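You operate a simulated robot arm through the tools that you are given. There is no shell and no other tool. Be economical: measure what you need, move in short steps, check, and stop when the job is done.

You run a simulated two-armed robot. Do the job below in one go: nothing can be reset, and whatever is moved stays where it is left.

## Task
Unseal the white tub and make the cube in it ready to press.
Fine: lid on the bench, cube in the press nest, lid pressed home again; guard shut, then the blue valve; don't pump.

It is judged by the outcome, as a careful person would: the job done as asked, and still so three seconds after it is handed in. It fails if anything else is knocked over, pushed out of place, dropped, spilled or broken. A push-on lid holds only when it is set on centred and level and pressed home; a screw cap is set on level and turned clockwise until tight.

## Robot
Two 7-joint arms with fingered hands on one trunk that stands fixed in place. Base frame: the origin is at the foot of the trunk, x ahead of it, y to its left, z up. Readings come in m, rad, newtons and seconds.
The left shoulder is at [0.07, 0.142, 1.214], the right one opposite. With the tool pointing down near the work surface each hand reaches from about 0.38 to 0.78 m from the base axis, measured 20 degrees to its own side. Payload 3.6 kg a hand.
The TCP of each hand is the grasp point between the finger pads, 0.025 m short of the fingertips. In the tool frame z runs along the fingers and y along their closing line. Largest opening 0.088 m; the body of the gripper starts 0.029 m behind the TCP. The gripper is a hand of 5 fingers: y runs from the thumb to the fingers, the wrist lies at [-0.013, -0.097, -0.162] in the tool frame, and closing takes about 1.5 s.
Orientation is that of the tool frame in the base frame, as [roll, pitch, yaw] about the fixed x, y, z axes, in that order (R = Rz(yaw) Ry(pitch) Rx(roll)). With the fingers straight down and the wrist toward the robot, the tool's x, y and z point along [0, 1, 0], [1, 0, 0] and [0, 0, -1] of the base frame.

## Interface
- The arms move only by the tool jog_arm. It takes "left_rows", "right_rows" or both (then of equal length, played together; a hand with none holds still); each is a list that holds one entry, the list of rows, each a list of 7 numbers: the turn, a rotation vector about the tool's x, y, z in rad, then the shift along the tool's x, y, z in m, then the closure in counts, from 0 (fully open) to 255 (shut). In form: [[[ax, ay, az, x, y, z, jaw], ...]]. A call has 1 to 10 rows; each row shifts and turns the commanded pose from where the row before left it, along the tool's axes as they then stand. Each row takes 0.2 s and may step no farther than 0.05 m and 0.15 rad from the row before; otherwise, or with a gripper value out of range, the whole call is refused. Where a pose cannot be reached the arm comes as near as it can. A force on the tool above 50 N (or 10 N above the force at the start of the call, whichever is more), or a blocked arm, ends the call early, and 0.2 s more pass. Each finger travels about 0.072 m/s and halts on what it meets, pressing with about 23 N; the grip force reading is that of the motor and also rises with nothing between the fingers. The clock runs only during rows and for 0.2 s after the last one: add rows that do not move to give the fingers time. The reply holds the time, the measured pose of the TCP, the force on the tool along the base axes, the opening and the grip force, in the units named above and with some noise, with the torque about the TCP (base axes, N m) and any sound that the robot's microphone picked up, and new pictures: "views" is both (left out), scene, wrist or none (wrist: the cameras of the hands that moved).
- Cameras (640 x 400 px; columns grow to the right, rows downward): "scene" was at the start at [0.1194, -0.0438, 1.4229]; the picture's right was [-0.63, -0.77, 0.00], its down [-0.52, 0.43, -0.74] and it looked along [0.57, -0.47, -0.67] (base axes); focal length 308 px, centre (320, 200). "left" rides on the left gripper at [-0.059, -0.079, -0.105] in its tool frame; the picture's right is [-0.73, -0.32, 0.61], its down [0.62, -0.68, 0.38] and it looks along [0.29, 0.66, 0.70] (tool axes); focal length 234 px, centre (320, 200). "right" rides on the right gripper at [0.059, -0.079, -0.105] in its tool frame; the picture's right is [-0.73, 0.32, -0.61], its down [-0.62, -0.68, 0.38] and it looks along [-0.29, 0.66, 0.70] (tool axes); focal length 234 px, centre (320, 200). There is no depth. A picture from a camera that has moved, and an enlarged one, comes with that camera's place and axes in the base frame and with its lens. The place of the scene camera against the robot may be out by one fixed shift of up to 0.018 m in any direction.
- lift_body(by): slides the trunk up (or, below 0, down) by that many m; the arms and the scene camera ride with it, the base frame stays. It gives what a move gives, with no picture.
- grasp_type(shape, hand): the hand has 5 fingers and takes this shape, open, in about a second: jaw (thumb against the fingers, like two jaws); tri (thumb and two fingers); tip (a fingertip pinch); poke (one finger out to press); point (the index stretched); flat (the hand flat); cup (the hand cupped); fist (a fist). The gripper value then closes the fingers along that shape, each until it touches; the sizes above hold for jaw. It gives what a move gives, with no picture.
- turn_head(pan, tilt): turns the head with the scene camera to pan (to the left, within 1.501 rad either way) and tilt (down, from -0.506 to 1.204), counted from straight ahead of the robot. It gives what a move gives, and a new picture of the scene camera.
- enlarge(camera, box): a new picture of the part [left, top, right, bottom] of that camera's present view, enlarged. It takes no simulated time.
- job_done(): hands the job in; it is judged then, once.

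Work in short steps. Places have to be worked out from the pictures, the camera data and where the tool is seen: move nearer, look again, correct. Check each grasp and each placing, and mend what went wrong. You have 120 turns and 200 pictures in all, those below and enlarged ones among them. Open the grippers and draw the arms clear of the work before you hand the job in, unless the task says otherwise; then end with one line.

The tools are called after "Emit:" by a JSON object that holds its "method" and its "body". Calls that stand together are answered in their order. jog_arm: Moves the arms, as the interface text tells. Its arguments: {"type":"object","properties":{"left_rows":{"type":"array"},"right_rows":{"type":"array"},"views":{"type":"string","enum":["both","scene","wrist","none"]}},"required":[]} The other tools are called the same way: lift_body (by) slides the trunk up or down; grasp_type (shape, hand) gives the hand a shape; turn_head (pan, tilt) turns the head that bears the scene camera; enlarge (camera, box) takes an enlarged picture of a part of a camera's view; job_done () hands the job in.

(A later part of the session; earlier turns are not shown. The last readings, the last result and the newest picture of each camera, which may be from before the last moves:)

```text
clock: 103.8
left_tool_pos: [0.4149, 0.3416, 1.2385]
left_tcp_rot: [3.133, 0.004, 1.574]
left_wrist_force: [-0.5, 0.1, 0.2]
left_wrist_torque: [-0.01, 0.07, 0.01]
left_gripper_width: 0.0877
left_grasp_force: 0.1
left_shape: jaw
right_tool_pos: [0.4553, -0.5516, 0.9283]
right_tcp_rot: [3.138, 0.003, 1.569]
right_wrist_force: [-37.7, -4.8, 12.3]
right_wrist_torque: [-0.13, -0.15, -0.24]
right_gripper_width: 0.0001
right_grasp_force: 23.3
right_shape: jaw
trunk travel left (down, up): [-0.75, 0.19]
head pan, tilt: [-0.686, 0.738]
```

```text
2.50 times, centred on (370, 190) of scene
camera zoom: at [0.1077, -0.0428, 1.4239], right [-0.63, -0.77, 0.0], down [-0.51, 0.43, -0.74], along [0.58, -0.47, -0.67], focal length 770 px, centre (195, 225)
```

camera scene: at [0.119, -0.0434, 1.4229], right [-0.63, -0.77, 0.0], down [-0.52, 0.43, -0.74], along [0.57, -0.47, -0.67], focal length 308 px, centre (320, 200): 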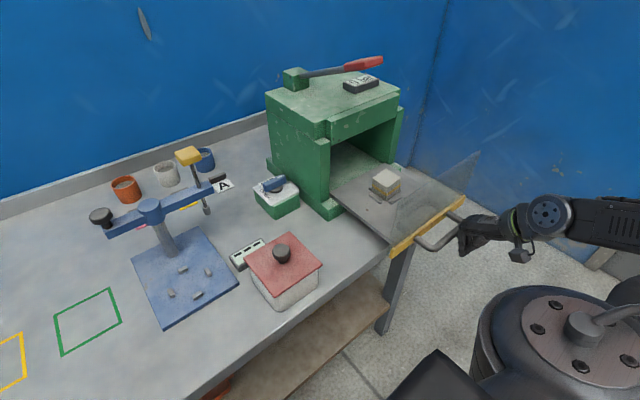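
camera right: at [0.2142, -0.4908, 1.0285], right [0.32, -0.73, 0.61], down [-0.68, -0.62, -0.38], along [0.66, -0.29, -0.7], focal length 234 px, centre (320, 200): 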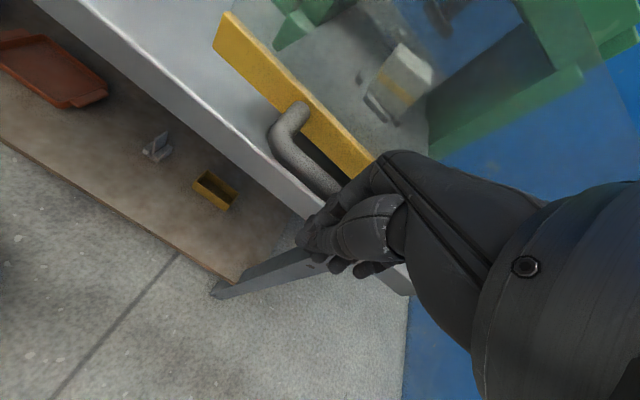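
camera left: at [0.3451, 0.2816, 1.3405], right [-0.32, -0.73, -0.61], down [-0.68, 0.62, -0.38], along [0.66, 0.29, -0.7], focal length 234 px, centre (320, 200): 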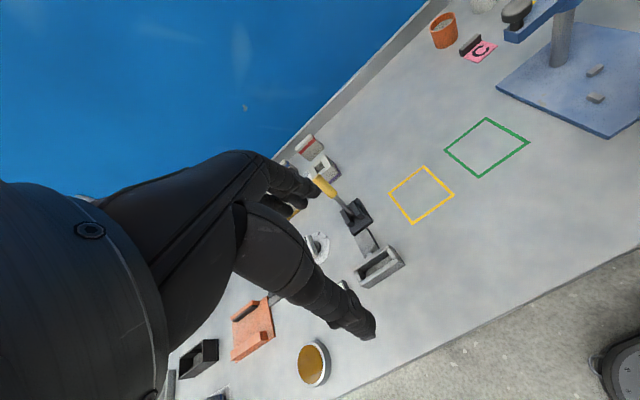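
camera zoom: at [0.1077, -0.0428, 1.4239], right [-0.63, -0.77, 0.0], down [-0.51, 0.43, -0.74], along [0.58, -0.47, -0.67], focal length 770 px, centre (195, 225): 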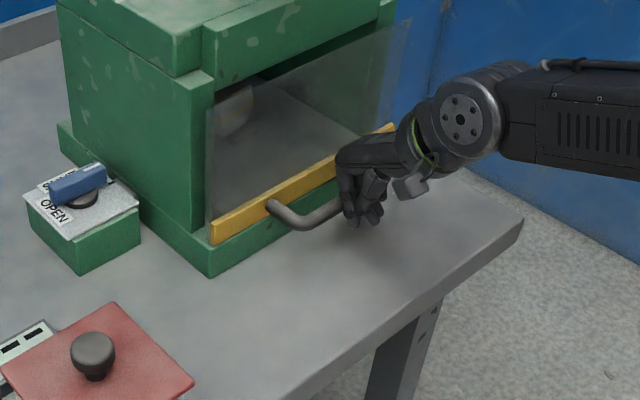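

It's against the stop at 38 N with the yellow bar flush to the press front, so the guard is shut. I'm backing straight off, then rising.

Emit:
{"method": "jog_arm", "body": {"right_rows": [[[0, 0, 0, 0, -0.02, 0, 255], [0, 0, 0, 0, -0.03, 0, 255], [0, 0, 0, 0, -0.04, 0, 255], [0, 0, 0, 0, -0.01, -0.04, 255], [0, 0, 0, 0, 0, -0.05, 255], [0, 0, 0, 0, 0, -0.05, 255], [0, 0, 0, 0, 0, -0.05, 255], [0, 0, 0, 0, 0, -0.03, 255], [0, 0, 0, 0, 0, 0, 255]]]}}

Emit:
{"method": "enlarge", "body": {"camera": "scene", "box": [230, 150, 430, 280]}}

Emit:
{"method": "enlarge", "body": {"camera": "scene", "box": [240, 160, 320, 230]}}

```text
clock: 105.8
left_tool_pos: [0.4241, 0.3399, 1.2344]
left_tcp_rot: [-3.141, 0.002, 1.575]
left_wrist_force: [-0.6, -0.7, -0.3]
left_wrist_torque: [0.01, -0.03, -0.03]
left_gripper_width: 0.0876
left_grasp_force: 0.1
left_shape: jaw
right_tool_pos: [0.3635, -0.5516, 1.1424]
right_tcp_rot: [-3.139, -0.001, 1.57]
right_wrist_force: [-0.3, -0.5, -0.2]
right_wrist_torque: [0.01, 0.0, -0.01]
right_gripper_width: 0.0001
right_grasp_force: 23.0
right_shape: jaw
trunk travel left (down, up): [-0.75, 0.19]
head pan, tilt: [-0.686, 0.738]
camera scene: at [0.1195, -0.0438, 1.4229], right [-0.63, -0.77, 0.0], down [-0.52, 0.43, -0.74], along [0.57, -0.47, -0.67], focal length 308 px, centre (320, 200)
camera right: at [0.2843, -0.4925, 1.2476], right [0.32, -0.73, 0.61], down [-0.68, -0.62, -0.38], along [0.66, -0.29, -0.7], focal length 234 px, centre (320, 200)
```

scene: 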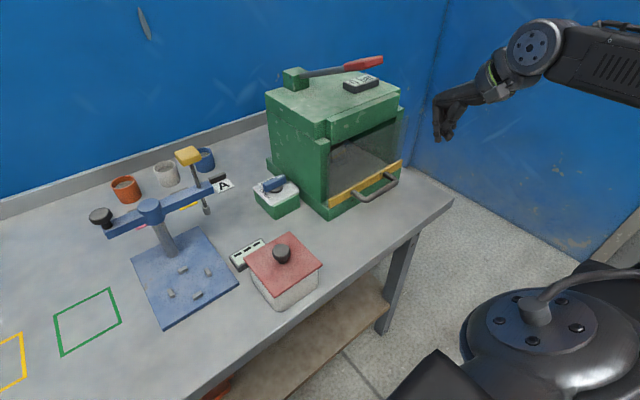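
right: 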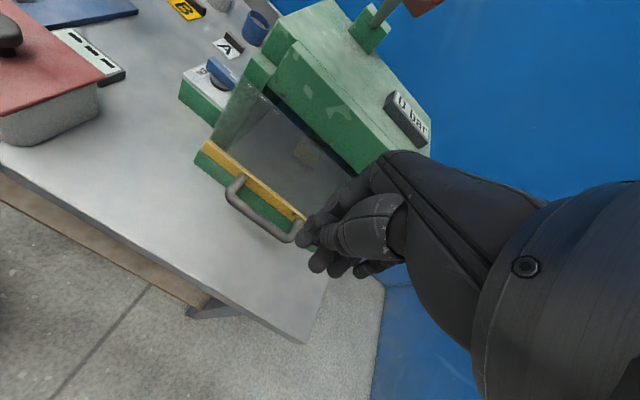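

```text
3.08 times, centred on (330, 215) of scene
camera zoom: at [0.1195, -0.0438, 1.4229], right [-0.63, -0.77, 0.0], down [-0.52, 0.43, -0.74], along [0.57, -0.47, -0.67], focal length 947 px, centre (289, 154)
```

zoom: 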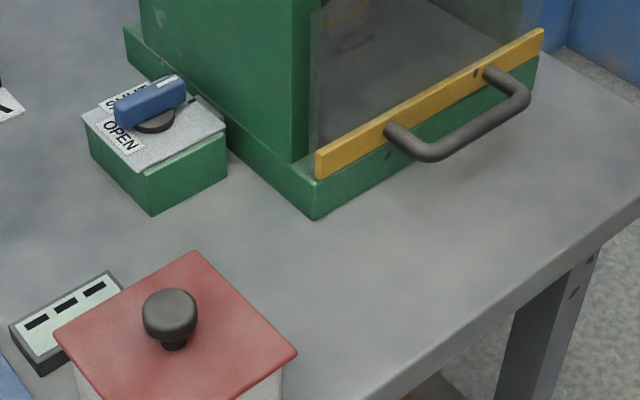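

```text
5.71 times, centred on (280, 195) of scene
camera zoom: at [0.1195, -0.0438, 1.4229], right [-0.63, -0.77, 0.0], down [-0.52, 0.43, -0.74], along [0.57, -0.47, -0.67], focal length 1759 px, centre (549, 229)
```

zoom: 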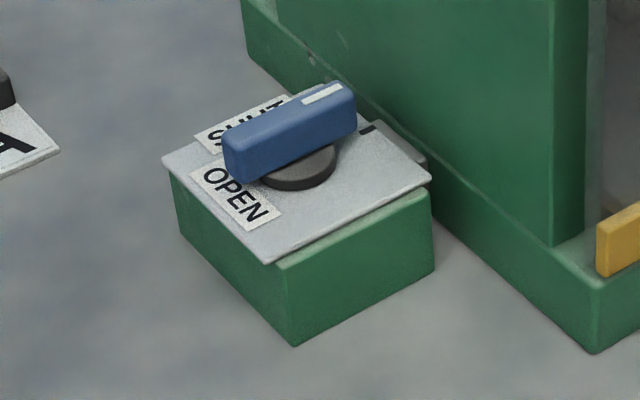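

The guard is shut and all looks in place. The blue valve bar lies along y at about (0.65, -0.35), with SHUT/OPEN labels on the plate. I'm moving the right hand (open) to where its camera sees the valve from above.

Emit:
{"method": "jog_arm", "body": {"right_rows": [[[0, 0, 0, 0.045, 0, -0.015, 100], [0, 0, 0, 0.045, 0, -0.015, 0], [0, 0, 0, 0.045, 0, -0.015, 0], [0, 0, 0, 0.045, 0, 0, 0], [0, 0, 0, 0.045, 0, 0, 0], [0, 0, 0, 0, 0.04, 0, 0], [0, 0, 0, 0, 0.04, -0.01, 0], [0, 0, 0, 0, 0.04, 0.02, 0], [0, 0, 0, 0, 0.03, 0.03, 0], [0, 0, 0, 0, 0, 0, 0]]]}}

Emit:
{"method": "enlarge", "body": {"camera": "right", "box": [180, 80, 400, 240]}}

```text
clock: 108.0
left_tool_pos: [0.4225, 0.3404, 1.2365]
left_tcp_rot: [3.14, 0.002, 1.574]
left_wrist_force: [0.1, 0.4, 0.1]
left_wrist_torque: [-0.01, -0.05, -0.02]
left_gripper_width: 0.0875
left_grasp_force: 0.1
left_shape: jaw
right_tool_pos: [0.5112, -0.3241, 1.1485]
right_tcp_rot: [3.141, 0.0, 1.569]
right_wrist_force: [1.1, 0.2, 1.0]
right_wrist_torque: [-0.03, -0.05, 0.0]
right_gripper_width: 0.0875
right_grasp_force: 0.0
right_shape: jaw
trunk travel left (down, up): [-0.75, 0.19]
head pan, tilt: [-0.686, 0.738]
camera scene: at [0.118, -0.0432, 1.423], right [-0.63, -0.77, 0.0], down [-0.52, 0.43, -0.74], along [0.57, -0.47, -0.67], focal length 308 px, centre (320, 200)
camera right: at [0.4313, -0.2663, 1.2527], right [0.32, -0.73, 0.61], down [-0.68, -0.62, -0.38], along [0.66, -0.29, -0.7], focal length 234 px, centre (320, 200)
```

scene: 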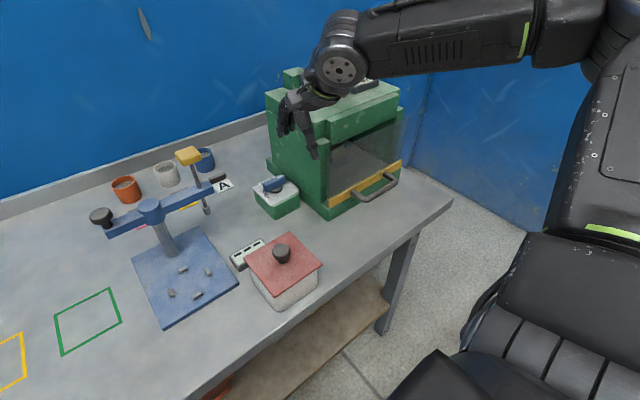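
right: 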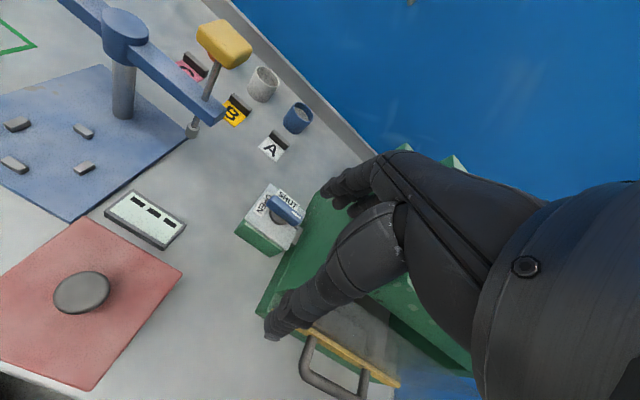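

```text
2.50 times, centred on (290, 160) of right
camera zoom: at [0.4313, -0.2663, 1.2527], right [0.32, -0.73, 0.61], down [-0.68, -0.62, -0.38], along [0.66, -0.29, -0.7], focal length 585 px, centre (395, 300)
```

zoom: 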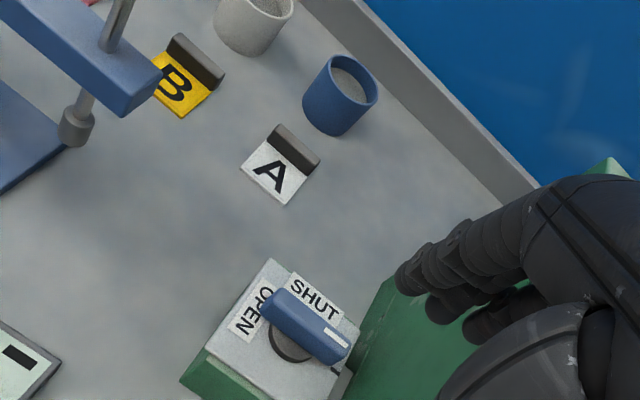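

I'm enlarging tightly on the valve plate.

Emit:
{"method": "enlarge", "body": {"camera": "right", "box": [225, 170, 325, 250]}}

```text
5.00 times, centred on (275, 210) of right
camera zoom: at [0.4313, -0.2663, 1.2527], right [0.32, -0.73, 0.61], down [-0.68, -0.62, -0.38], along [0.66, -0.29, -0.7], focal length 1171 px, centre (545, 150)
```

zoom: 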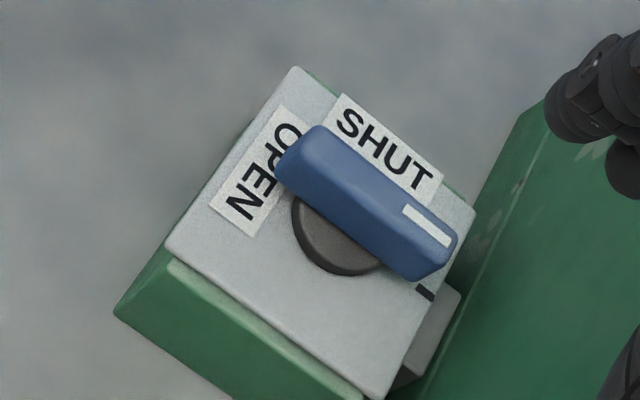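

The bar is gripped across x, OPEN label on the +y side and SHUT on the +x side, so the bar must turn a quarter. I'll move above it to refine its place and height.

Emit:
{"method": "jog_arm", "body": {"right_rows": [[[0, 0, 0, -0.005, 0.033, 0, 0], [0, 0, 0, -0.005, 0.033, 0.01, 0], [0, 0, 0, -0.005, 0.033, 0.03, 0], [0, 0, 0, -0.004, 0.033, 0.03, 0], [0, 0, 0, 0, 0, 0.02, 0], [0, 0, 0, 0, 0, 0, 0]]]}}

Emit:
{"method": "enlarge", "body": {"camera": "right", "box": [200, 180, 360, 320]}}

```text
clock: 109.4
left_tool_pos: [0.4235, 0.3405, 1.2354]
left_tcp_rot: [3.141, 0.001, 1.574]
left_wrist_force: [0.3, -0.2, -1.2]
left_wrist_torque: [0.01, 0.01, 0.01]
left_gripper_width: 0.0877
left_grasp_force: 0.0
left_shape: jaw
right_tool_pos: [0.644, -0.3437, 1.0558]
right_tcp_rot: [-3.139, 0.0, 1.569]
right_wrist_force: [0.2, 0.3, -0.3]
right_wrist_torque: [-0.02, 0.04, -0.01]
right_gripper_width: 0.0879
right_grasp_force: 0.1
right_shape: jaw
trunk travel left (down, up): [-0.75, 0.19]
head pan, tilt: [-0.686, 0.738]
camera scene: at [0.119, -0.0436, 1.4229], right [-0.63, -0.77, 0.0], down [-0.52, 0.43, -0.74], along [0.57, -0.47, -0.67], focal length 308 px, centre (320, 200)
camera right: at [0.5647, -0.2845, 1.1609], right [0.32, -0.73, 0.61], down [-0.68, -0.62, -0.38], along [0.66, -0.29, -0.7], focal length 234 px, centre (320, 200)
```

scene: 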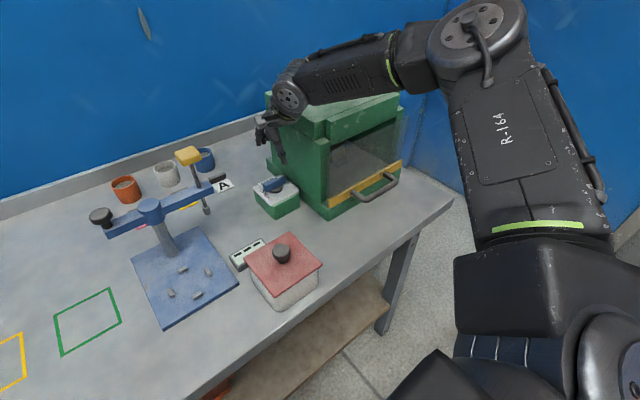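
right: 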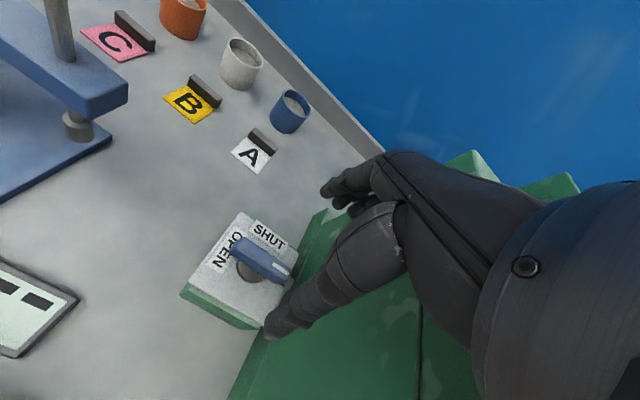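

```text
2.86 times, centred on (280, 250) of right
camera zoom: at [0.5647, -0.2845, 1.1609], right [0.32, -0.73, 0.61], down [-0.68, -0.62, -0.38], along [0.66, -0.29, -0.7], focal length 669 px, centre (434, 57)
```

zoom: 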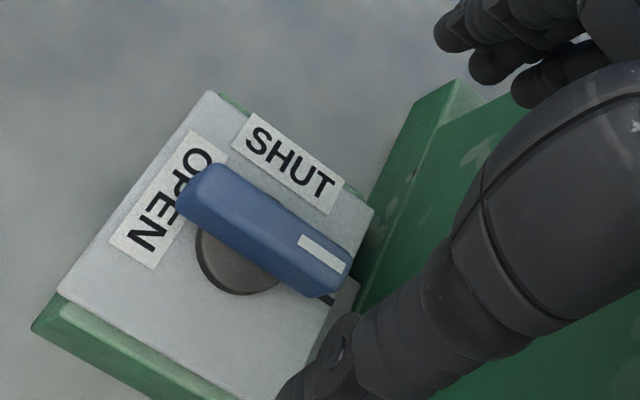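

Two right-camera rays fix the bar centre at about (0.658, -0.3465, 0.937). Going from the OPEN label (+y) to the SHUT label (+x) is a clockwise quarter turn. I'm aligning over it with a narrowed opening and descending to just above the plate.

Emit:
{"method": "jog_arm", "body": {"right_rows": [[[0, 0, 0, -0.003, 0.014, 0.02, 114], [0, 0, 0, 0, 0, 0.03, 114], [0, 0, 0, 0, 0, 0.03, 114], [0, 0, 0, 0, 0, 0.012, 114], [0, 0, 0, 0, 0, 0, 114]]]}}

Emit:
{"method": "enlarge", "body": {"camera": "right", "box": [200, 160, 400, 340]}}

Emit:
{"method": "enlarge", "body": {"camera": "scene", "box": [230, 110, 330, 220]}}

```text
clock: 110.6
left_tool_pos: [0.4238, 0.3394, 1.2353]
left_tcp_rot: [3.141, 0.002, 1.576]
left_wrist_force: [-0.5, 0.5, -0.4]
left_wrist_torque: [0.02, -0.02, -0.02]
left_gripper_width: 0.0874
left_grasp_force: 0.0
left_shape: jaw
right_tool_pos: [0.6585, -0.3484, 0.9665]
right_tcp_rot: [-3.141, 0.001, 1.57]
right_wrist_force: [-0.6, -0.1, 0.6]
right_wrist_torque: [0.01, 0.04, 0.01]
right_gripper_width: 0.049
right_grasp_force: 0.0
right_shape: jaw
trunk travel left (down, up): [-0.75, 0.19]
head pan, tilt: [-0.686, 0.738]
camera scene: at [0.1191, -0.0442, 1.4229], right [-0.63, -0.77, 0.0], down [-0.52, 0.43, -0.74], along [0.57, -0.47, -0.67], focal length 308 px, centre (320, 200)
camera right: at [0.5798, -0.289, 1.071], right [0.32, -0.73, 0.61], down [-0.68, -0.62, -0.38], along [0.66, -0.29, -0.7], focal length 234 px, centre (320, 200)
```

scene: 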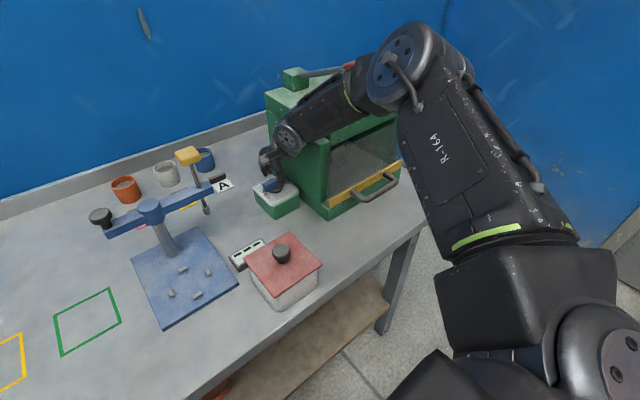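
right: 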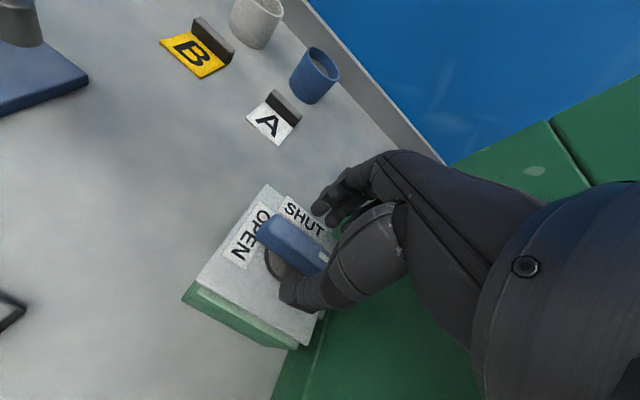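

```text
2.22 times, centred on (300, 250) of right
camera zoom: at [0.5798, -0.289, 1.071], right [0.32, -0.73, 0.61], down [-0.68, -0.62, -0.38], along [0.66, -0.29, -0.7], focal length 520 px, centre (364, 89)
```

zoom: 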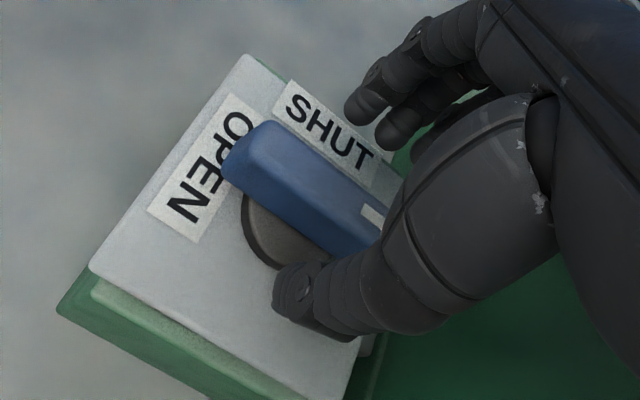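

```text
3.64 times, centred on (280, 165) of scene
camera zoom: at [0.1191, -0.0442, 1.4229], right [-0.63, -0.77, 0.0], down [-0.52, 0.43, -0.74], along [0.57, -0.47, -0.67], focal length 1120 px, centre (466, 327)
```

zoom: 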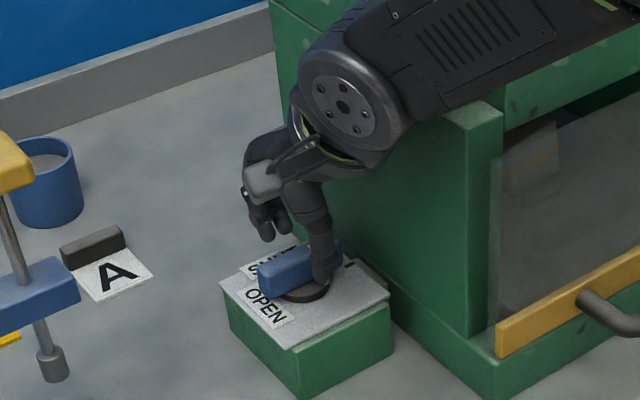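

The bar centre is about 6 mm to +y of the TCP. I'm shifting, lowering 9 mm and closing on it.

Emit:
{"method": "jog_arm", "body": {"right_rows": [[[0, 0, 0, 0.006, -0.001, 0, 114], [0, 0, 0, 0, 0, 0.005, 114], [0, 0, 0, 0, 0, 0.004, 114], [0, 0, 0, 0, 0, 0, 160], [0, 0, 0, 0, 0, 0, 255], [0, 0, 0, 0, 0, 0, 255], [0, 0, 0, 0, 0, 0, 255]]], "views": "none"}}

Emit:
{"method": "enlarge", "body": {"camera": "right", "box": [200, 160, 400, 340]}}

```text
clock: 112.2
left_tool_pos: [0.4235, 0.3404, 1.2355]
left_tcp_rot: [-3.141, 0.003, 1.574]
left_wrist_force: [0.1, -0.3, 0.4]
left_wrist_torque: [-0.04, -0.01, -0.02]
left_gripper_width: 0.0876
left_grasp_force: 0.1
left_shape: jaw
right_tool_pos: [0.6571, -0.3417, 0.9636]
right_tcp_rot: [-3.14, 0.0, 1.569]
right_wrist_force: [0.0, 0.4, -1.3]
right_wrist_torque: [0.0, 0.0, 0.06]
right_gripper_width: 0.0115
right_grasp_force: 23.1
right_shape: jaw
right hand out of reach, approached as far as the arm can: row 2
trunk travel left (down, up): [-0.75, 0.19]
head pan, tilt: [-0.686, 0.738]
```

```text
2.22 times, centred on (300, 250) of right
camera zoom: at [0.5775, -0.283, 1.0679], right [0.32, -0.73, 0.61], down [-0.68, -0.62, -0.38], along [0.66, -0.29, -0.7], focal length 520 px, centre (364, 89)
```

zoom: 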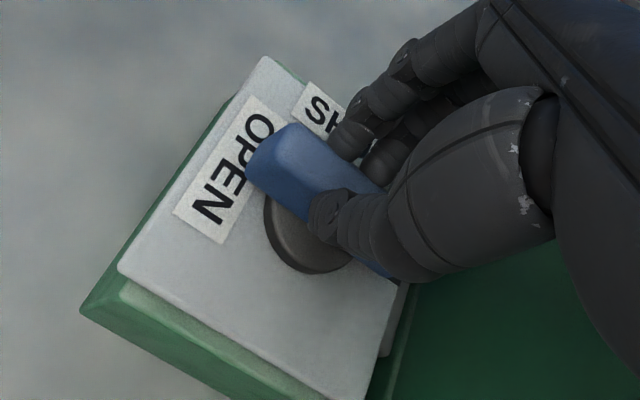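

The bar is held. I'm trying a small clockwise turn (0.3 rad) and reading the torque.

Emit:
{"method": "jog_arm", "body": {"right_rows": [[[0, 0, 0.1, 0, 0, 0, 255], [0, 0, 0.1, 0, 0, 0, 255], [0, 0, 0.1, 0, 0, 0, 255], [0, 0, 0, 0, 0, 0, 255]]], "views": "none"}}

Emit:
{"method": "enlarge", "body": {"camera": "right", "box": [200, 160, 400, 340]}}

Emit:
{"method": "enlarge", "body": {"camera": "scene", "box": [230, 110, 330, 220]}}

```text
clock: 113.2
left_tool_pos: [0.4269, 0.346, 1.2312]
left_tcp_rot: [-3.14, 0.008, 1.574]
left_wrist_force: [-0.1, 0.3, 0.2]
left_wrist_torque: [-0.01, -0.02, 0.0]
left_gripper_width: 0.0879
left_grasp_force: 0.1
left_shape: jaw
right_tool_pos: [0.6566, -0.3452, 0.9634]
right_tcp_rot: [-3.139, 0.004, 1.269]
right_wrist_force: [12.5, 28.9, -0.7]
right_wrist_torque: [0.48, -0.3, 0.56]
right_gripper_width: 0.012
right_grasp_force: 22.6
right_shape: jaw
right hand out of reach, approached as far as the arm can: row 1, 3
trunk travel left (down, up): [-0.75, 0.19]
head pan, tilt: [-0.686, 0.738]
```

```text
2.22 times, centred on (300, 250) of right
camera zoom: at [0.5977, -0.2655, 1.0681], right [0.09, -0.79, 0.61], down [-0.84, -0.39, -0.38], along [0.54, -0.47, -0.7], focal length 520 px, centre (364, 89)
```

zoom: 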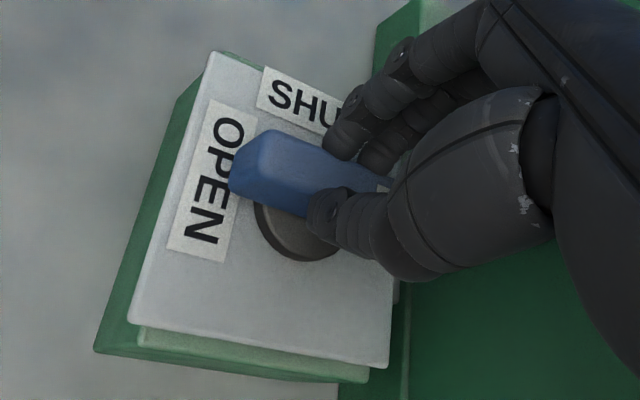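

```text
3.64 times, centred on (280, 165) of scene
camera zoom: at [0.123, -0.0362, 1.4229], right [-0.63, -0.78, 0.01], down [-0.52, 0.42, -0.74], along [0.57, -0.47, -0.67], focal length 1120 px, centre (466, 327)
```

zoom: 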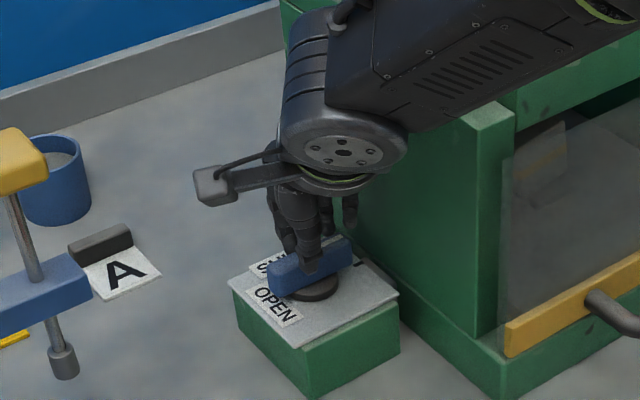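

The bar didn't follow clockwise: it resisted and the hand slipped around it. I'll turn back and test the counter-clockwise way from the original angle.

Emit:
{"method": "jog_arm", "body": {"right_rows": [[[0, 0, -0.1, 0, 0, 0, 255], [0, 0, -0.1, 0, 0, 0, 255], [0, 0, -0.1, 0, 0, 0, 255], [0, 0, 0, 0, 0, 0, 255]]], "views": "none"}}

Emit:
{"method": "jog_arm", "body": {"right_rows": [[[0, 0, -0.08, 0, 0, 0, 255], [0, 0, -0.08, 0, 0, 0, 255], [0, 0, -0.08, 0, 0, 0, 255], [0, 0, 0, 0, 0, 0, 255]]], "views": "none"}}

Emit:
{"method": "enlarge", "body": {"camera": "right", "box": [200, 160, 400, 340]}}

Emit:
{"method": "enlarge", "body": {"camera": "scene", "box": [230, 110, 330, 220]}}

```text
clock: 114.2
left_tool_pos: [0.4262, 0.3436, 1.234]
left_tcp_rot: [-3.141, 0.006, 1.576]
left_wrist_force: [-0.4, -0.7, -0.2]
left_wrist_torque: [-0.02, 0.0, 0.0]
left_gripper_width: 0.0876
left_grasp_force: 0.0
left_shape: jaw
right_tool_pos: [0.6532, -0.3468, 0.9641]
right_tcp_rot: [-3.138, 0.003, 1.567]
right_wrist_force: [6.0, 15.0, -0.2]
right_wrist_torque: [0.23, -0.2, 0.22]
right_gripper_width: 0.0121
right_grasp_force: 22.5
right_shape: jaw
trunk travel left (down, up): [-0.75, 0.19]
head pan, tilt: [-0.686, 0.738]
```

```text
clock: 115.2
left_tool_pos: [0.4275, 0.3496, 1.2313]
left_tcp_rot: [-3.14, 0.011, 1.575]
left_wrist_force: [-0.3, 0.3, 1.1]
left_wrist_torque: [0.02, -0.02, 0.0]
left_gripper_width: 0.0876
left_grasp_force: 0.0
left_shape: jaw
right_tool_pos: [0.6553, -0.3415, 0.9679]
right_tcp_rot: [-3.137, 0.008, 1.811]
right_wrist_force: [7.3, 1.8, 14.7]
right_wrist_torque: [0.04, -0.39, 0.03]
right_gripper_width: 0.011
right_grasp_force: 22.7
right_shape: jaw
right hand out of reach, approached as far as the arm can: row 3
trunk travel left (down, up): [-0.75, 0.19]
head pan, tilt: [-0.686, 0.738]
```

```text
2.22 times, centred on (300, 250) of right
camera zoom: at [0.5629, -0.3023, 1.0723], right [0.49, -0.62, 0.61], down [-0.52, -0.77, -0.38], along [0.71, -0.13, -0.7], focal length 520 px, centre (364, 89)
```

zoom: 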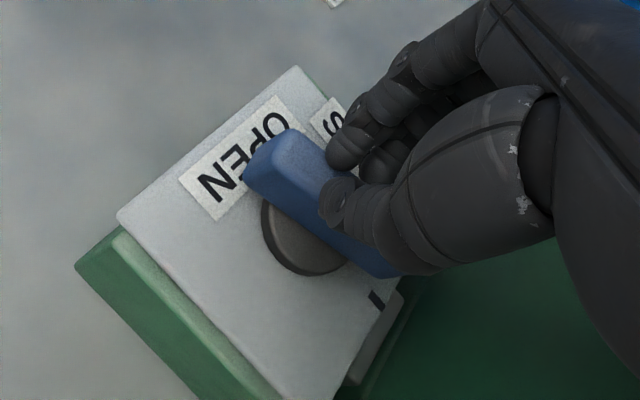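

```text
3.64 times, centred on (280, 165) of scene
camera zoom: at [0.1233, -0.0322, 1.4231], right [-0.63, -0.78, 0.01], down [-0.52, 0.42, -0.74], along [0.57, -0.47, -0.67], focal length 1120 px, centre (466, 327)
```

zoom: 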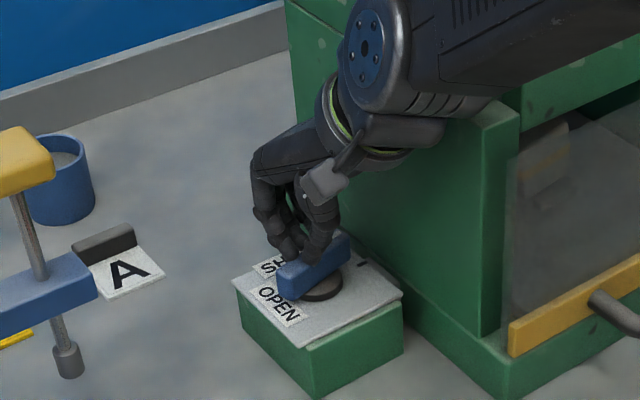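

Counter-clockwise the bar moves freely (about 14° so far, its white-marked end leaving the tick toward SHUT), so that's the way. The wrist is now meeting the press wall, though, so I'll let go, rise, and use a single extended finger to push the bar round instead.

Emit:
{"method": "jog_arm", "body": {"right_rows": [[[0, 0, 0, 0, 0, 0, 150], [0, 0, 0, 0, 0, 0, 110], [0, 0, 0, 0, 0, -0.02, 110], [0, 0, 0, 0, 0, -0.04, 110], [0, 0, 0.1, 0, 0, -0.04, 110], [0, 0, 0.14, 0, 0, 0, 110], [0, 0, 0.14, 0, 0, 0, 110], [0, 0, 0.14, 0, 0, 0, 110], [0, 0, 0.14, 0, 0, 0, 110], [0, 0, 0, 0, 0, 0, 110]]], "views": "none"}}

Emit:
{"method": "grasp_type", "body": {"shape": "poke", "hand": "right"}}

Emit:
{"method": "jog_arm", "body": {"right_rows": [[[0, 0, 0, 0, 0, 0, 0], [0, 0, 0, 0, 0, 0, 0]]]}}

Emit:
{"method": "enlarge", "body": {"camera": "scene", "box": [220, 80, 340, 220]}}

```text
clock: 117.4
left_tool_pos: [0.4243, 0.3407, 1.2368]
left_tcp_rot: [-3.141, 0.003, 1.574]
left_wrist_force: [-0.4, -0.3, -0.7]
left_wrist_torque: [0.0, -0.02, 0.01]
left_gripper_width: 0.0877
left_grasp_force: 0.0
left_shape: jaw
right_tool_pos: [0.6507, -0.3487, 1.0666]
right_tcp_rot: [-3.139, 0.002, 1.149]
right_wrist_force: [-0.9, -0.1, 0.6]
right_wrist_torque: [0.01, -0.02, 0.03]
right_gripper_width: 0.05
right_grasp_force: 0.1
right_shape: jaw
trunk travel left (down, up): [-0.75, 0.19]
head pan, tilt: [-0.686, 0.738]
```

```text
clock: 118.3
left_tool_pos: [0.4233, 0.3398, 1.2351]
left_tcp_rot: [3.14, 0.002, 1.575]
left_wrist_force: [-0.2, 0.1, -0.1]
left_wrist_torque: [0.0, 0.0, -0.04]
left_gripper_width: 0.0876
left_grasp_force: 0.0
left_shape: jaw
right_tool_pos: [0.6509, -0.3501, 1.0648]
right_tcp_rot: [-3.14, 0.002, 1.148]
right_wrist_force: [0.0, 0.3, -0.3]
right_wrist_torque: [-0.02, 0.0, -0.02]
right_gripper_width: 0.0001
right_grasp_force: 0.1
right_shape: poke
trunk travel left (down, up): [-0.75, 0.19]
head pan, tilt: [-0.686, 0.738]
```

```text
clock: 118.9
left_tool_pos: [0.4247, 0.3406, 1.2351]
left_tcp_rot: [-3.141, 0.002, 1.574]
left_wrist_force: [-1.0, -0.7, 0.3]
left_wrist_torque: [0.0, 0.01, 0.0]
left_gripper_width: 0.0876
left_grasp_force: 0.1
left_shape: jaw
right_tool_pos: [0.6508, -0.3493, 1.0645]
right_tcp_rot: [-3.14, 0.001, 1.149]
right_wrist_force: [0.7, 0.0, 0.5]
right_wrist_torque: [0.02, -0.01, -0.03]
right_gripper_width: 0.0
right_grasp_force: 0.0
right_shape: poke
trunk travel left (down, up): [-0.75, 0.19]
head pan, tilt: [-0.686, 0.738]
camera scene: at [0.1195, -0.0436, 1.4229], right [-0.63, -0.77, 0.0], down [-0.52, 0.43, -0.74], along [0.57, -0.47, -0.67], focal length 308 px, centre (320, 200)
camera right: at [0.6026, -0.2634, 1.1704], right [0.0, -0.79, 0.61], down [-0.88, -0.29, -0.38], along [0.48, -0.53, -0.7], focal length 234 px, centre (320, 200)
```

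scene: 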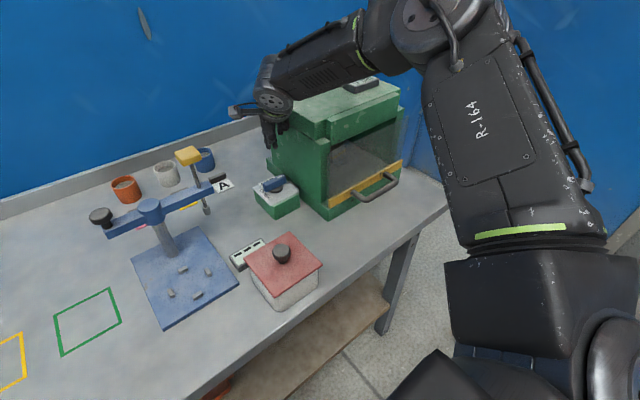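
right: 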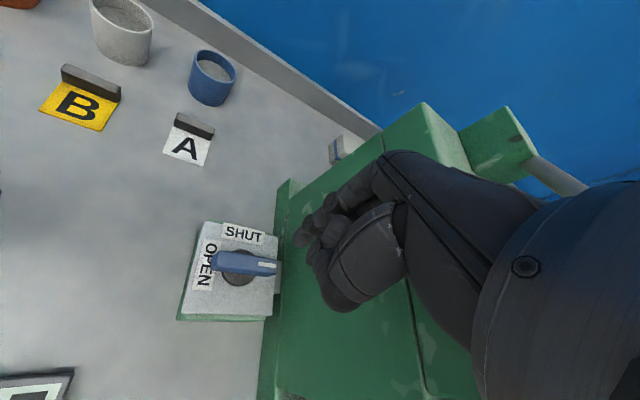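

```text
2.86 times, centred on (280, 150) of scene
camera zoom: at [0.1195, -0.0436, 1.4229], right [-0.63, -0.77, 0.0], down [-0.52, 0.43, -0.74], along [0.57, -0.47, -0.67], focal length 880 px, centre (434, 343)
```

zoom: 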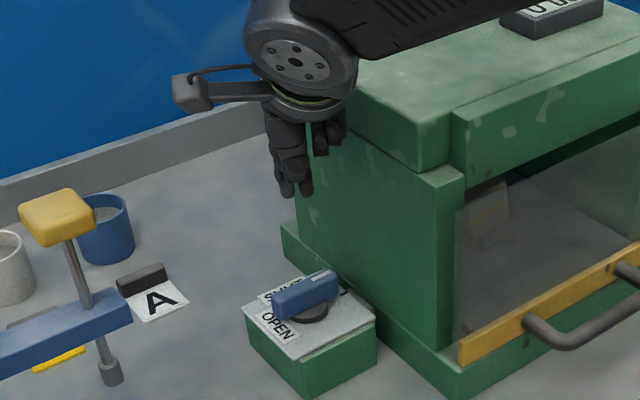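

Poke shape is taken. I'm looking at exactly where the fingertip is.

Emit:
{"method": "enlarge", "body": {"camera": "right", "box": [170, 160, 410, 340]}}

Emit:
{"method": "enlarge", "body": {"camera": "scene", "box": [245, 110, 305, 220]}}

```text
2.22 times, centred on (290, 250) of right
camera zoom: at [0.6026, -0.2634, 1.1704], right [0.0, -0.79, 0.61], down [-0.88, -0.29, -0.38], along [0.48, -0.53, -0.7], focal length 520 px, centre (387, 89)
```

zoom: 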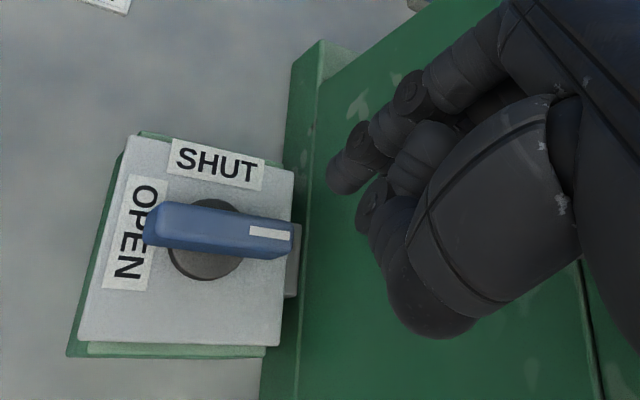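

```text
3.64 times, centred on (275, 165) of scene
camera zoom: at [0.1195, -0.0436, 1.4229], right [-0.63, -0.77, 0.0], down [-0.52, 0.43, -0.74], along [0.57, -0.47, -0.67], focal length 1120 px, centre (484, 327)
```

zoom: 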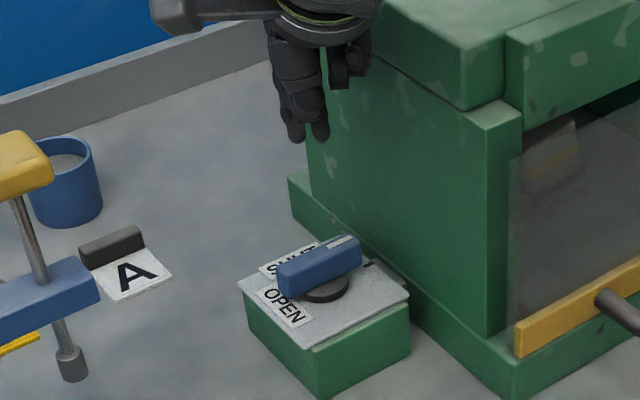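

The index tip is about at the TCP. I'll tilt the hand 0.4 rad forward for reach (which also keeps the wrist off the press), then bring the fingertip to the +x side of the bar's +y end, still above it.

Emit:
{"method": "jog_arm", "body": {"right_rows": [[[-0.14, 0, 0, 0, 0, 0, 0], [-0.13, 0, 0, 0, 0, 0, 0], [-0.13, 0, 0, 0, 0, 0, 0], [0, 0, 0, 0.0185, -0.007, 0.0375, 0], [0, 0, 0, 0.0185, -0.007, 0.0375, 0], [0, 0, 0, 0, 0, 0, 0]]]}}

Emit:
{"method": "enlarge", "body": {"camera": "right", "box": [170, 160, 410, 340]}}

Emit:
{"method": "enlarge", "body": {"camera": "scene", "box": [235, 120, 325, 220]}}

```text
clock: 120.3
left_tool_pos: [0.4233, 0.3389, 1.236]
left_tcp_rot: [3.139, 0.002, 1.573]
left_wrist_force: [-0.1, 0.9, 1.0]
left_wrist_torque: [0.02, -0.01, 0.01]
left_gripper_width: 0.0877
left_grasp_force: 0.1
left_shape: jaw
right_tool_pos: [0.6729, -0.3262, 0.9998]
right_tcp_rot: [2.741, -0.002, 1.15]
right_wrist_force: [0.0, 0.0, -0.1]
right_wrist_torque: [0.01, -0.02, 0.0]
right_gripper_width: 0.0001
right_grasp_force: 0.1
right_shape: poke
right hand out of reach, approached as far as the arm can: row 5
trunk travel left (down, up): [-0.75, 0.19]
head pan, tilt: [-0.686, 0.738]
camera scene: at [0.1179, -0.0443, 1.423], right [-0.63, -0.77, 0.0], down [-0.52, 0.43, -0.74], along [0.57, -0.47, -0.67], focal length 308 px, centre (320, 200)
camera right: at [0.5917, -0.2264, 1.0646], right [-0.24, -0.69, 0.68], down [-0.69, -0.37, -0.62], along [0.68, -0.62, -0.39], focal length 234 px, centre (320, 200)
```

scene: 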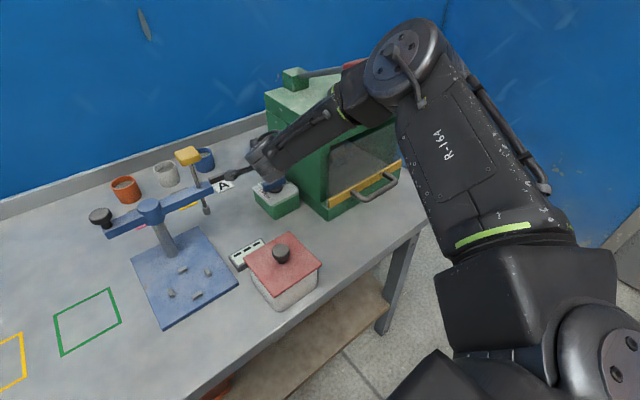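
right: 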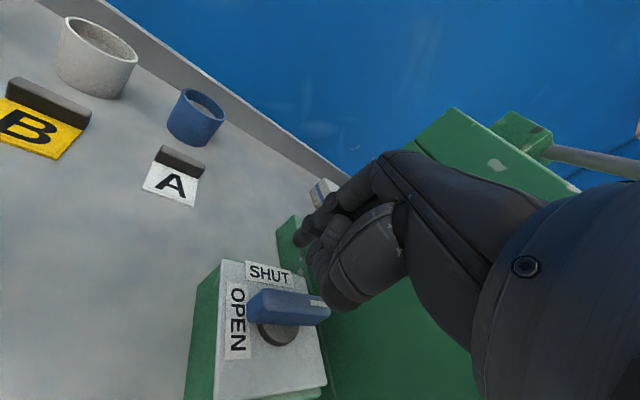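

```text
2.22 times, centred on (290, 250) of right
camera zoom: at [0.5917, -0.2264, 1.0646], right [-0.24, -0.69, 0.68], down [-0.69, -0.37, -0.62], along [0.68, -0.62, -0.39], focal length 520 px, centre (387, 89)
```

zoom: 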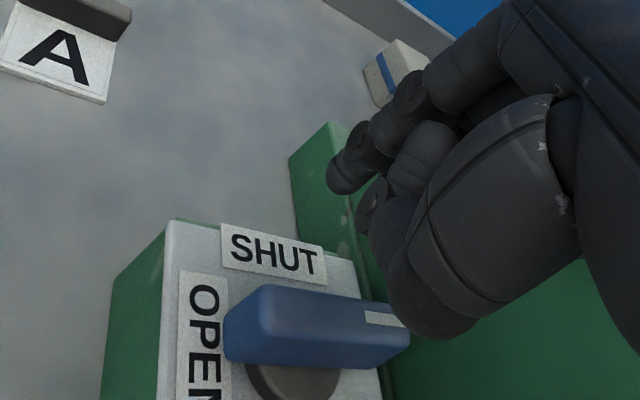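

```text
4.00 times, centred on (280, 170) of scene
camera zoom: at [0.1179, -0.0443, 1.423], right [-0.63, -0.77, 0.0], down [-0.52, 0.43, -0.74], along [0.57, -0.47, -0.67], focal length 1232 px, centre (480, 320)
```

zoom: 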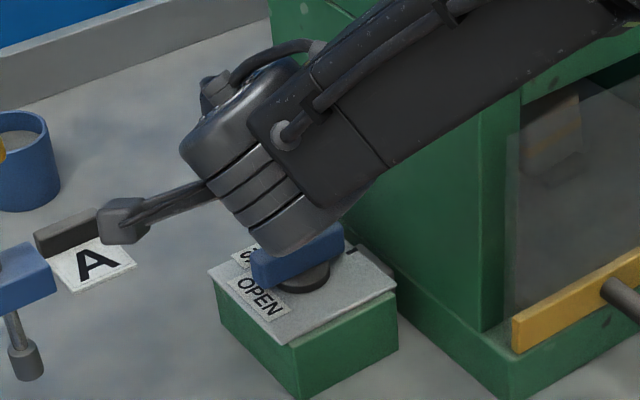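

The fingertip (about (0.682, -0.330, 0.977)) is beyond the bar's far side near its +y end, as wanted. The arm is at a joint limit for going lower, so I'll lower it with the trunk.

Emit:
{"method": "jog_arm", "body": {"right_rows": [[[0, 0, 0, 0.002, 0.004, 0.0015, 0], [0, 0, 0, 0, 0, 0, 0]]], "views": "none"}}

Emit:
{"method": "lift_body", "body": {"by": -0.03}}

Emit:
{"method": "enlarge", "body": {"camera": "right", "box": [170, 160, 410, 340]}}

```text
clock: 120.9
left_tool_pos: [0.4247, 0.3401, 1.2355]
left_tcp_rot: [3.142, 0.003, 1.574]
left_wrist_force: [0.7, 1.0, 0.3]
left_wrist_torque: [0.0, -0.01, 0.03]
left_gripper_width: 0.0878
left_grasp_force: 0.1
left_shape: jaw
right_tool_pos: [0.675, -0.3275, 1.0015]
right_tcp_rot: [2.744, 0.0, 1.15]
right_wrist_force: [-0.1, -0.4, 0.4]
right_wrist_torque: [0.04, -0.01, 0.01]
right_gripper_width: 0.0
right_grasp_force: 0.0
right_shape: poke
right hand out of reach, approached as far as the arm can: row 1
trunk travel left (down, up): [-0.75, 0.19]
head pan, tilt: [-0.686, 0.738]
```

```text
clock: 121.7
left_tool_pos: [0.4241, 0.3408, 1.205]
left_tcp_rot: [3.141, 0.003, 1.574]
left_wrist_force: [0.5, 0.2, -0.2]
left_wrist_torque: [0.02, 0.01, 0.03]
left_gripper_width: 0.0877
left_grasp_force: 0.0
left_shape: jaw
right_tool_pos: [0.6754, -0.3265, 0.9722]
right_tcp_rot: [2.743, 0.001, 1.151]
right_wrist_force: [0.4, 0.3, -0.3]
right_wrist_torque: [-0.02, 0.02, -0.01]
right_gripper_width: 0.0
right_grasp_force: 0.1
right_shape: poke
trunk travel left (down, up): [-0.72, 0.22]
head pan, tilt: [-0.686, 0.738]
```

```text
2.22 times, centred on (290, 250) of right
camera zoom: at [0.5951, -0.2266, 1.0366], right [-0.24, -0.69, 0.69], down [-0.69, -0.37, -0.62], along [0.68, -0.62, -0.39], focal length 520 px, centre (387, 89)
```

zoom: 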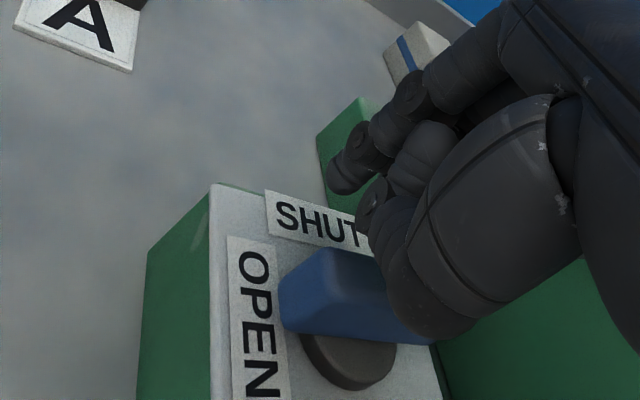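

The finger is still clear on the far side of the bar. I'm lowering another 13 mm.

Emit:
{"method": "lift_body", "body": {"by": -0.013}}

Emit:
{"method": "enlarge", "body": {"camera": "right", "box": [230, 180, 370, 320]}}

Emit:
{"method": "enlarge", "body": {"camera": "scene", "box": [235, 120, 325, 220]}}

```text
clock: 122.3
left_tool_pos: [0.4256, 0.3409, 1.1918]
left_tcp_rot: [3.141, 0.003, 1.574]
left_wrist_force: [-0.3, -0.5, -0.2]
left_wrist_torque: [-0.01, 0.01, 0.0]
left_gripper_width: 0.0875
left_grasp_force: 0.1
left_shape: jaw
right_tool_pos: [0.674, -0.327, 0.9574]
right_tcp_rot: [2.744, 0.0, 1.15]
right_wrist_force: [0.0, -0.4, 0.2]
right_wrist_torque: [0.0, 0.04, -0.01]
right_gripper_width: 0.0
right_grasp_force: 0.1
right_shape: poke
trunk travel left (down, up): [-0.707, 0.233]
head pan, tilt: [-0.686, 0.738]
```

```text
2.86 times, centred on (300, 250) of right
camera zoom: at [0.5952, -0.2266, 1.0236], right [-0.24, -0.69, 0.69], down [-0.69, -0.37, -0.62], along [0.68, -0.62, -0.39], focal length 669 px, centre (377, 57)
```

zoom: 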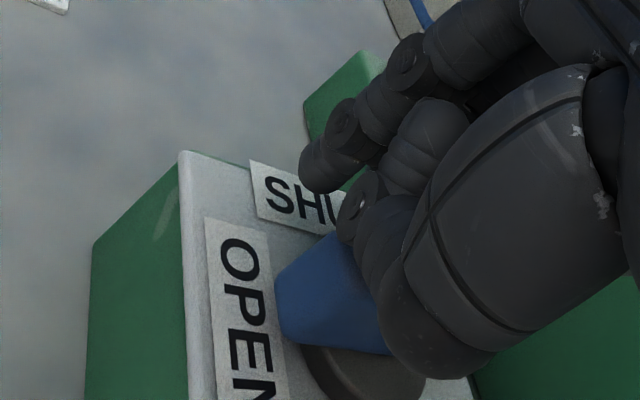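

```text
4.00 times, centred on (280, 170) of scene
camera zoom: at [0.1194, -0.0436, 1.3799], right [-0.63, -0.77, 0.0], down [-0.52, 0.43, -0.74], along [0.57, -0.47, -0.67], focal length 1232 px, centre (480, 320)
```

zoom: 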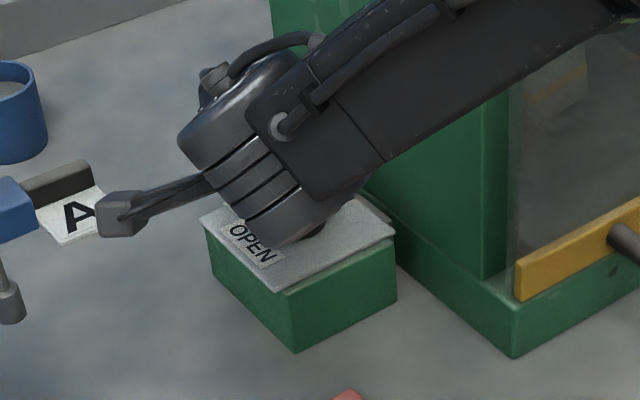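

No contact yet. I'm pushing in −x in small steps to turn the bar counter-clockwise.

Emit:
{"method": "jog_arm", "body": {"right_rows": [[[0, 0, 0, -0.0033, -0.0067, -0.0028, 0], [0, 0, 0, -0.0033, -0.0067, -0.0028, 0], [0, 0, 0, -0.0033, -0.0067, -0.0028, 0], [0, 0, 0, 0, 0, 0, 0]]], "views": "none"}}

Emit:
{"method": "enlarge", "body": {"camera": "right", "box": [210, 180, 370, 340]}}

```text
clock: 123.3
left_tool_pos: [0.4235, 0.3415, 1.1922]
left_tcp_rot: [-3.141, 0.002, 1.573]
left_wrist_force: [0.3, -0.3, -0.4]
left_wrist_torque: [-0.02, -0.03, 0.0]
left_gripper_width: 0.0877
left_grasp_force: 0.0
left_shape: jaw
right_tool_pos: [0.6507, -0.3252, 0.9599]
right_tcp_rot: [2.743, 0.002, 1.15]
right_wrist_force: [-1.7, 2.7, 0.4]
right_wrist_torque: [-0.02, 0.04, -0.01]
right_gripper_width: 0.0
right_grasp_force: 0.1
right_shape: poke
trunk travel left (down, up): [-0.707, 0.233]
head pan, tilt: [-0.686, 0.738]
```

```text
2.50 times, centred on (290, 260) of right
camera zoom: at [0.5712, -0.2258, 1.0246], right [-0.24, -0.69, 0.69], down [-0.69, -0.37, -0.62], along [0.68, -0.62, -0.39], focal length 585 px, centre (395, 50)
```

zoom: 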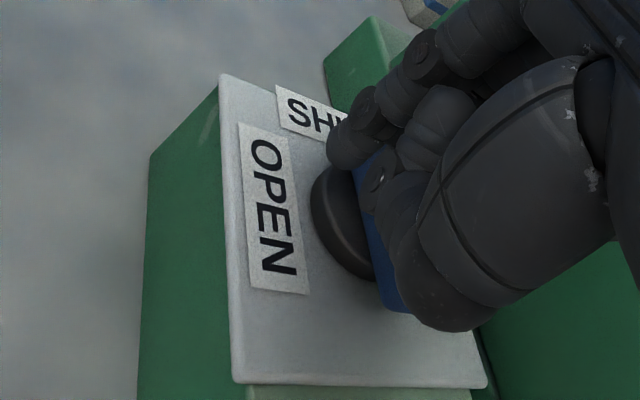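

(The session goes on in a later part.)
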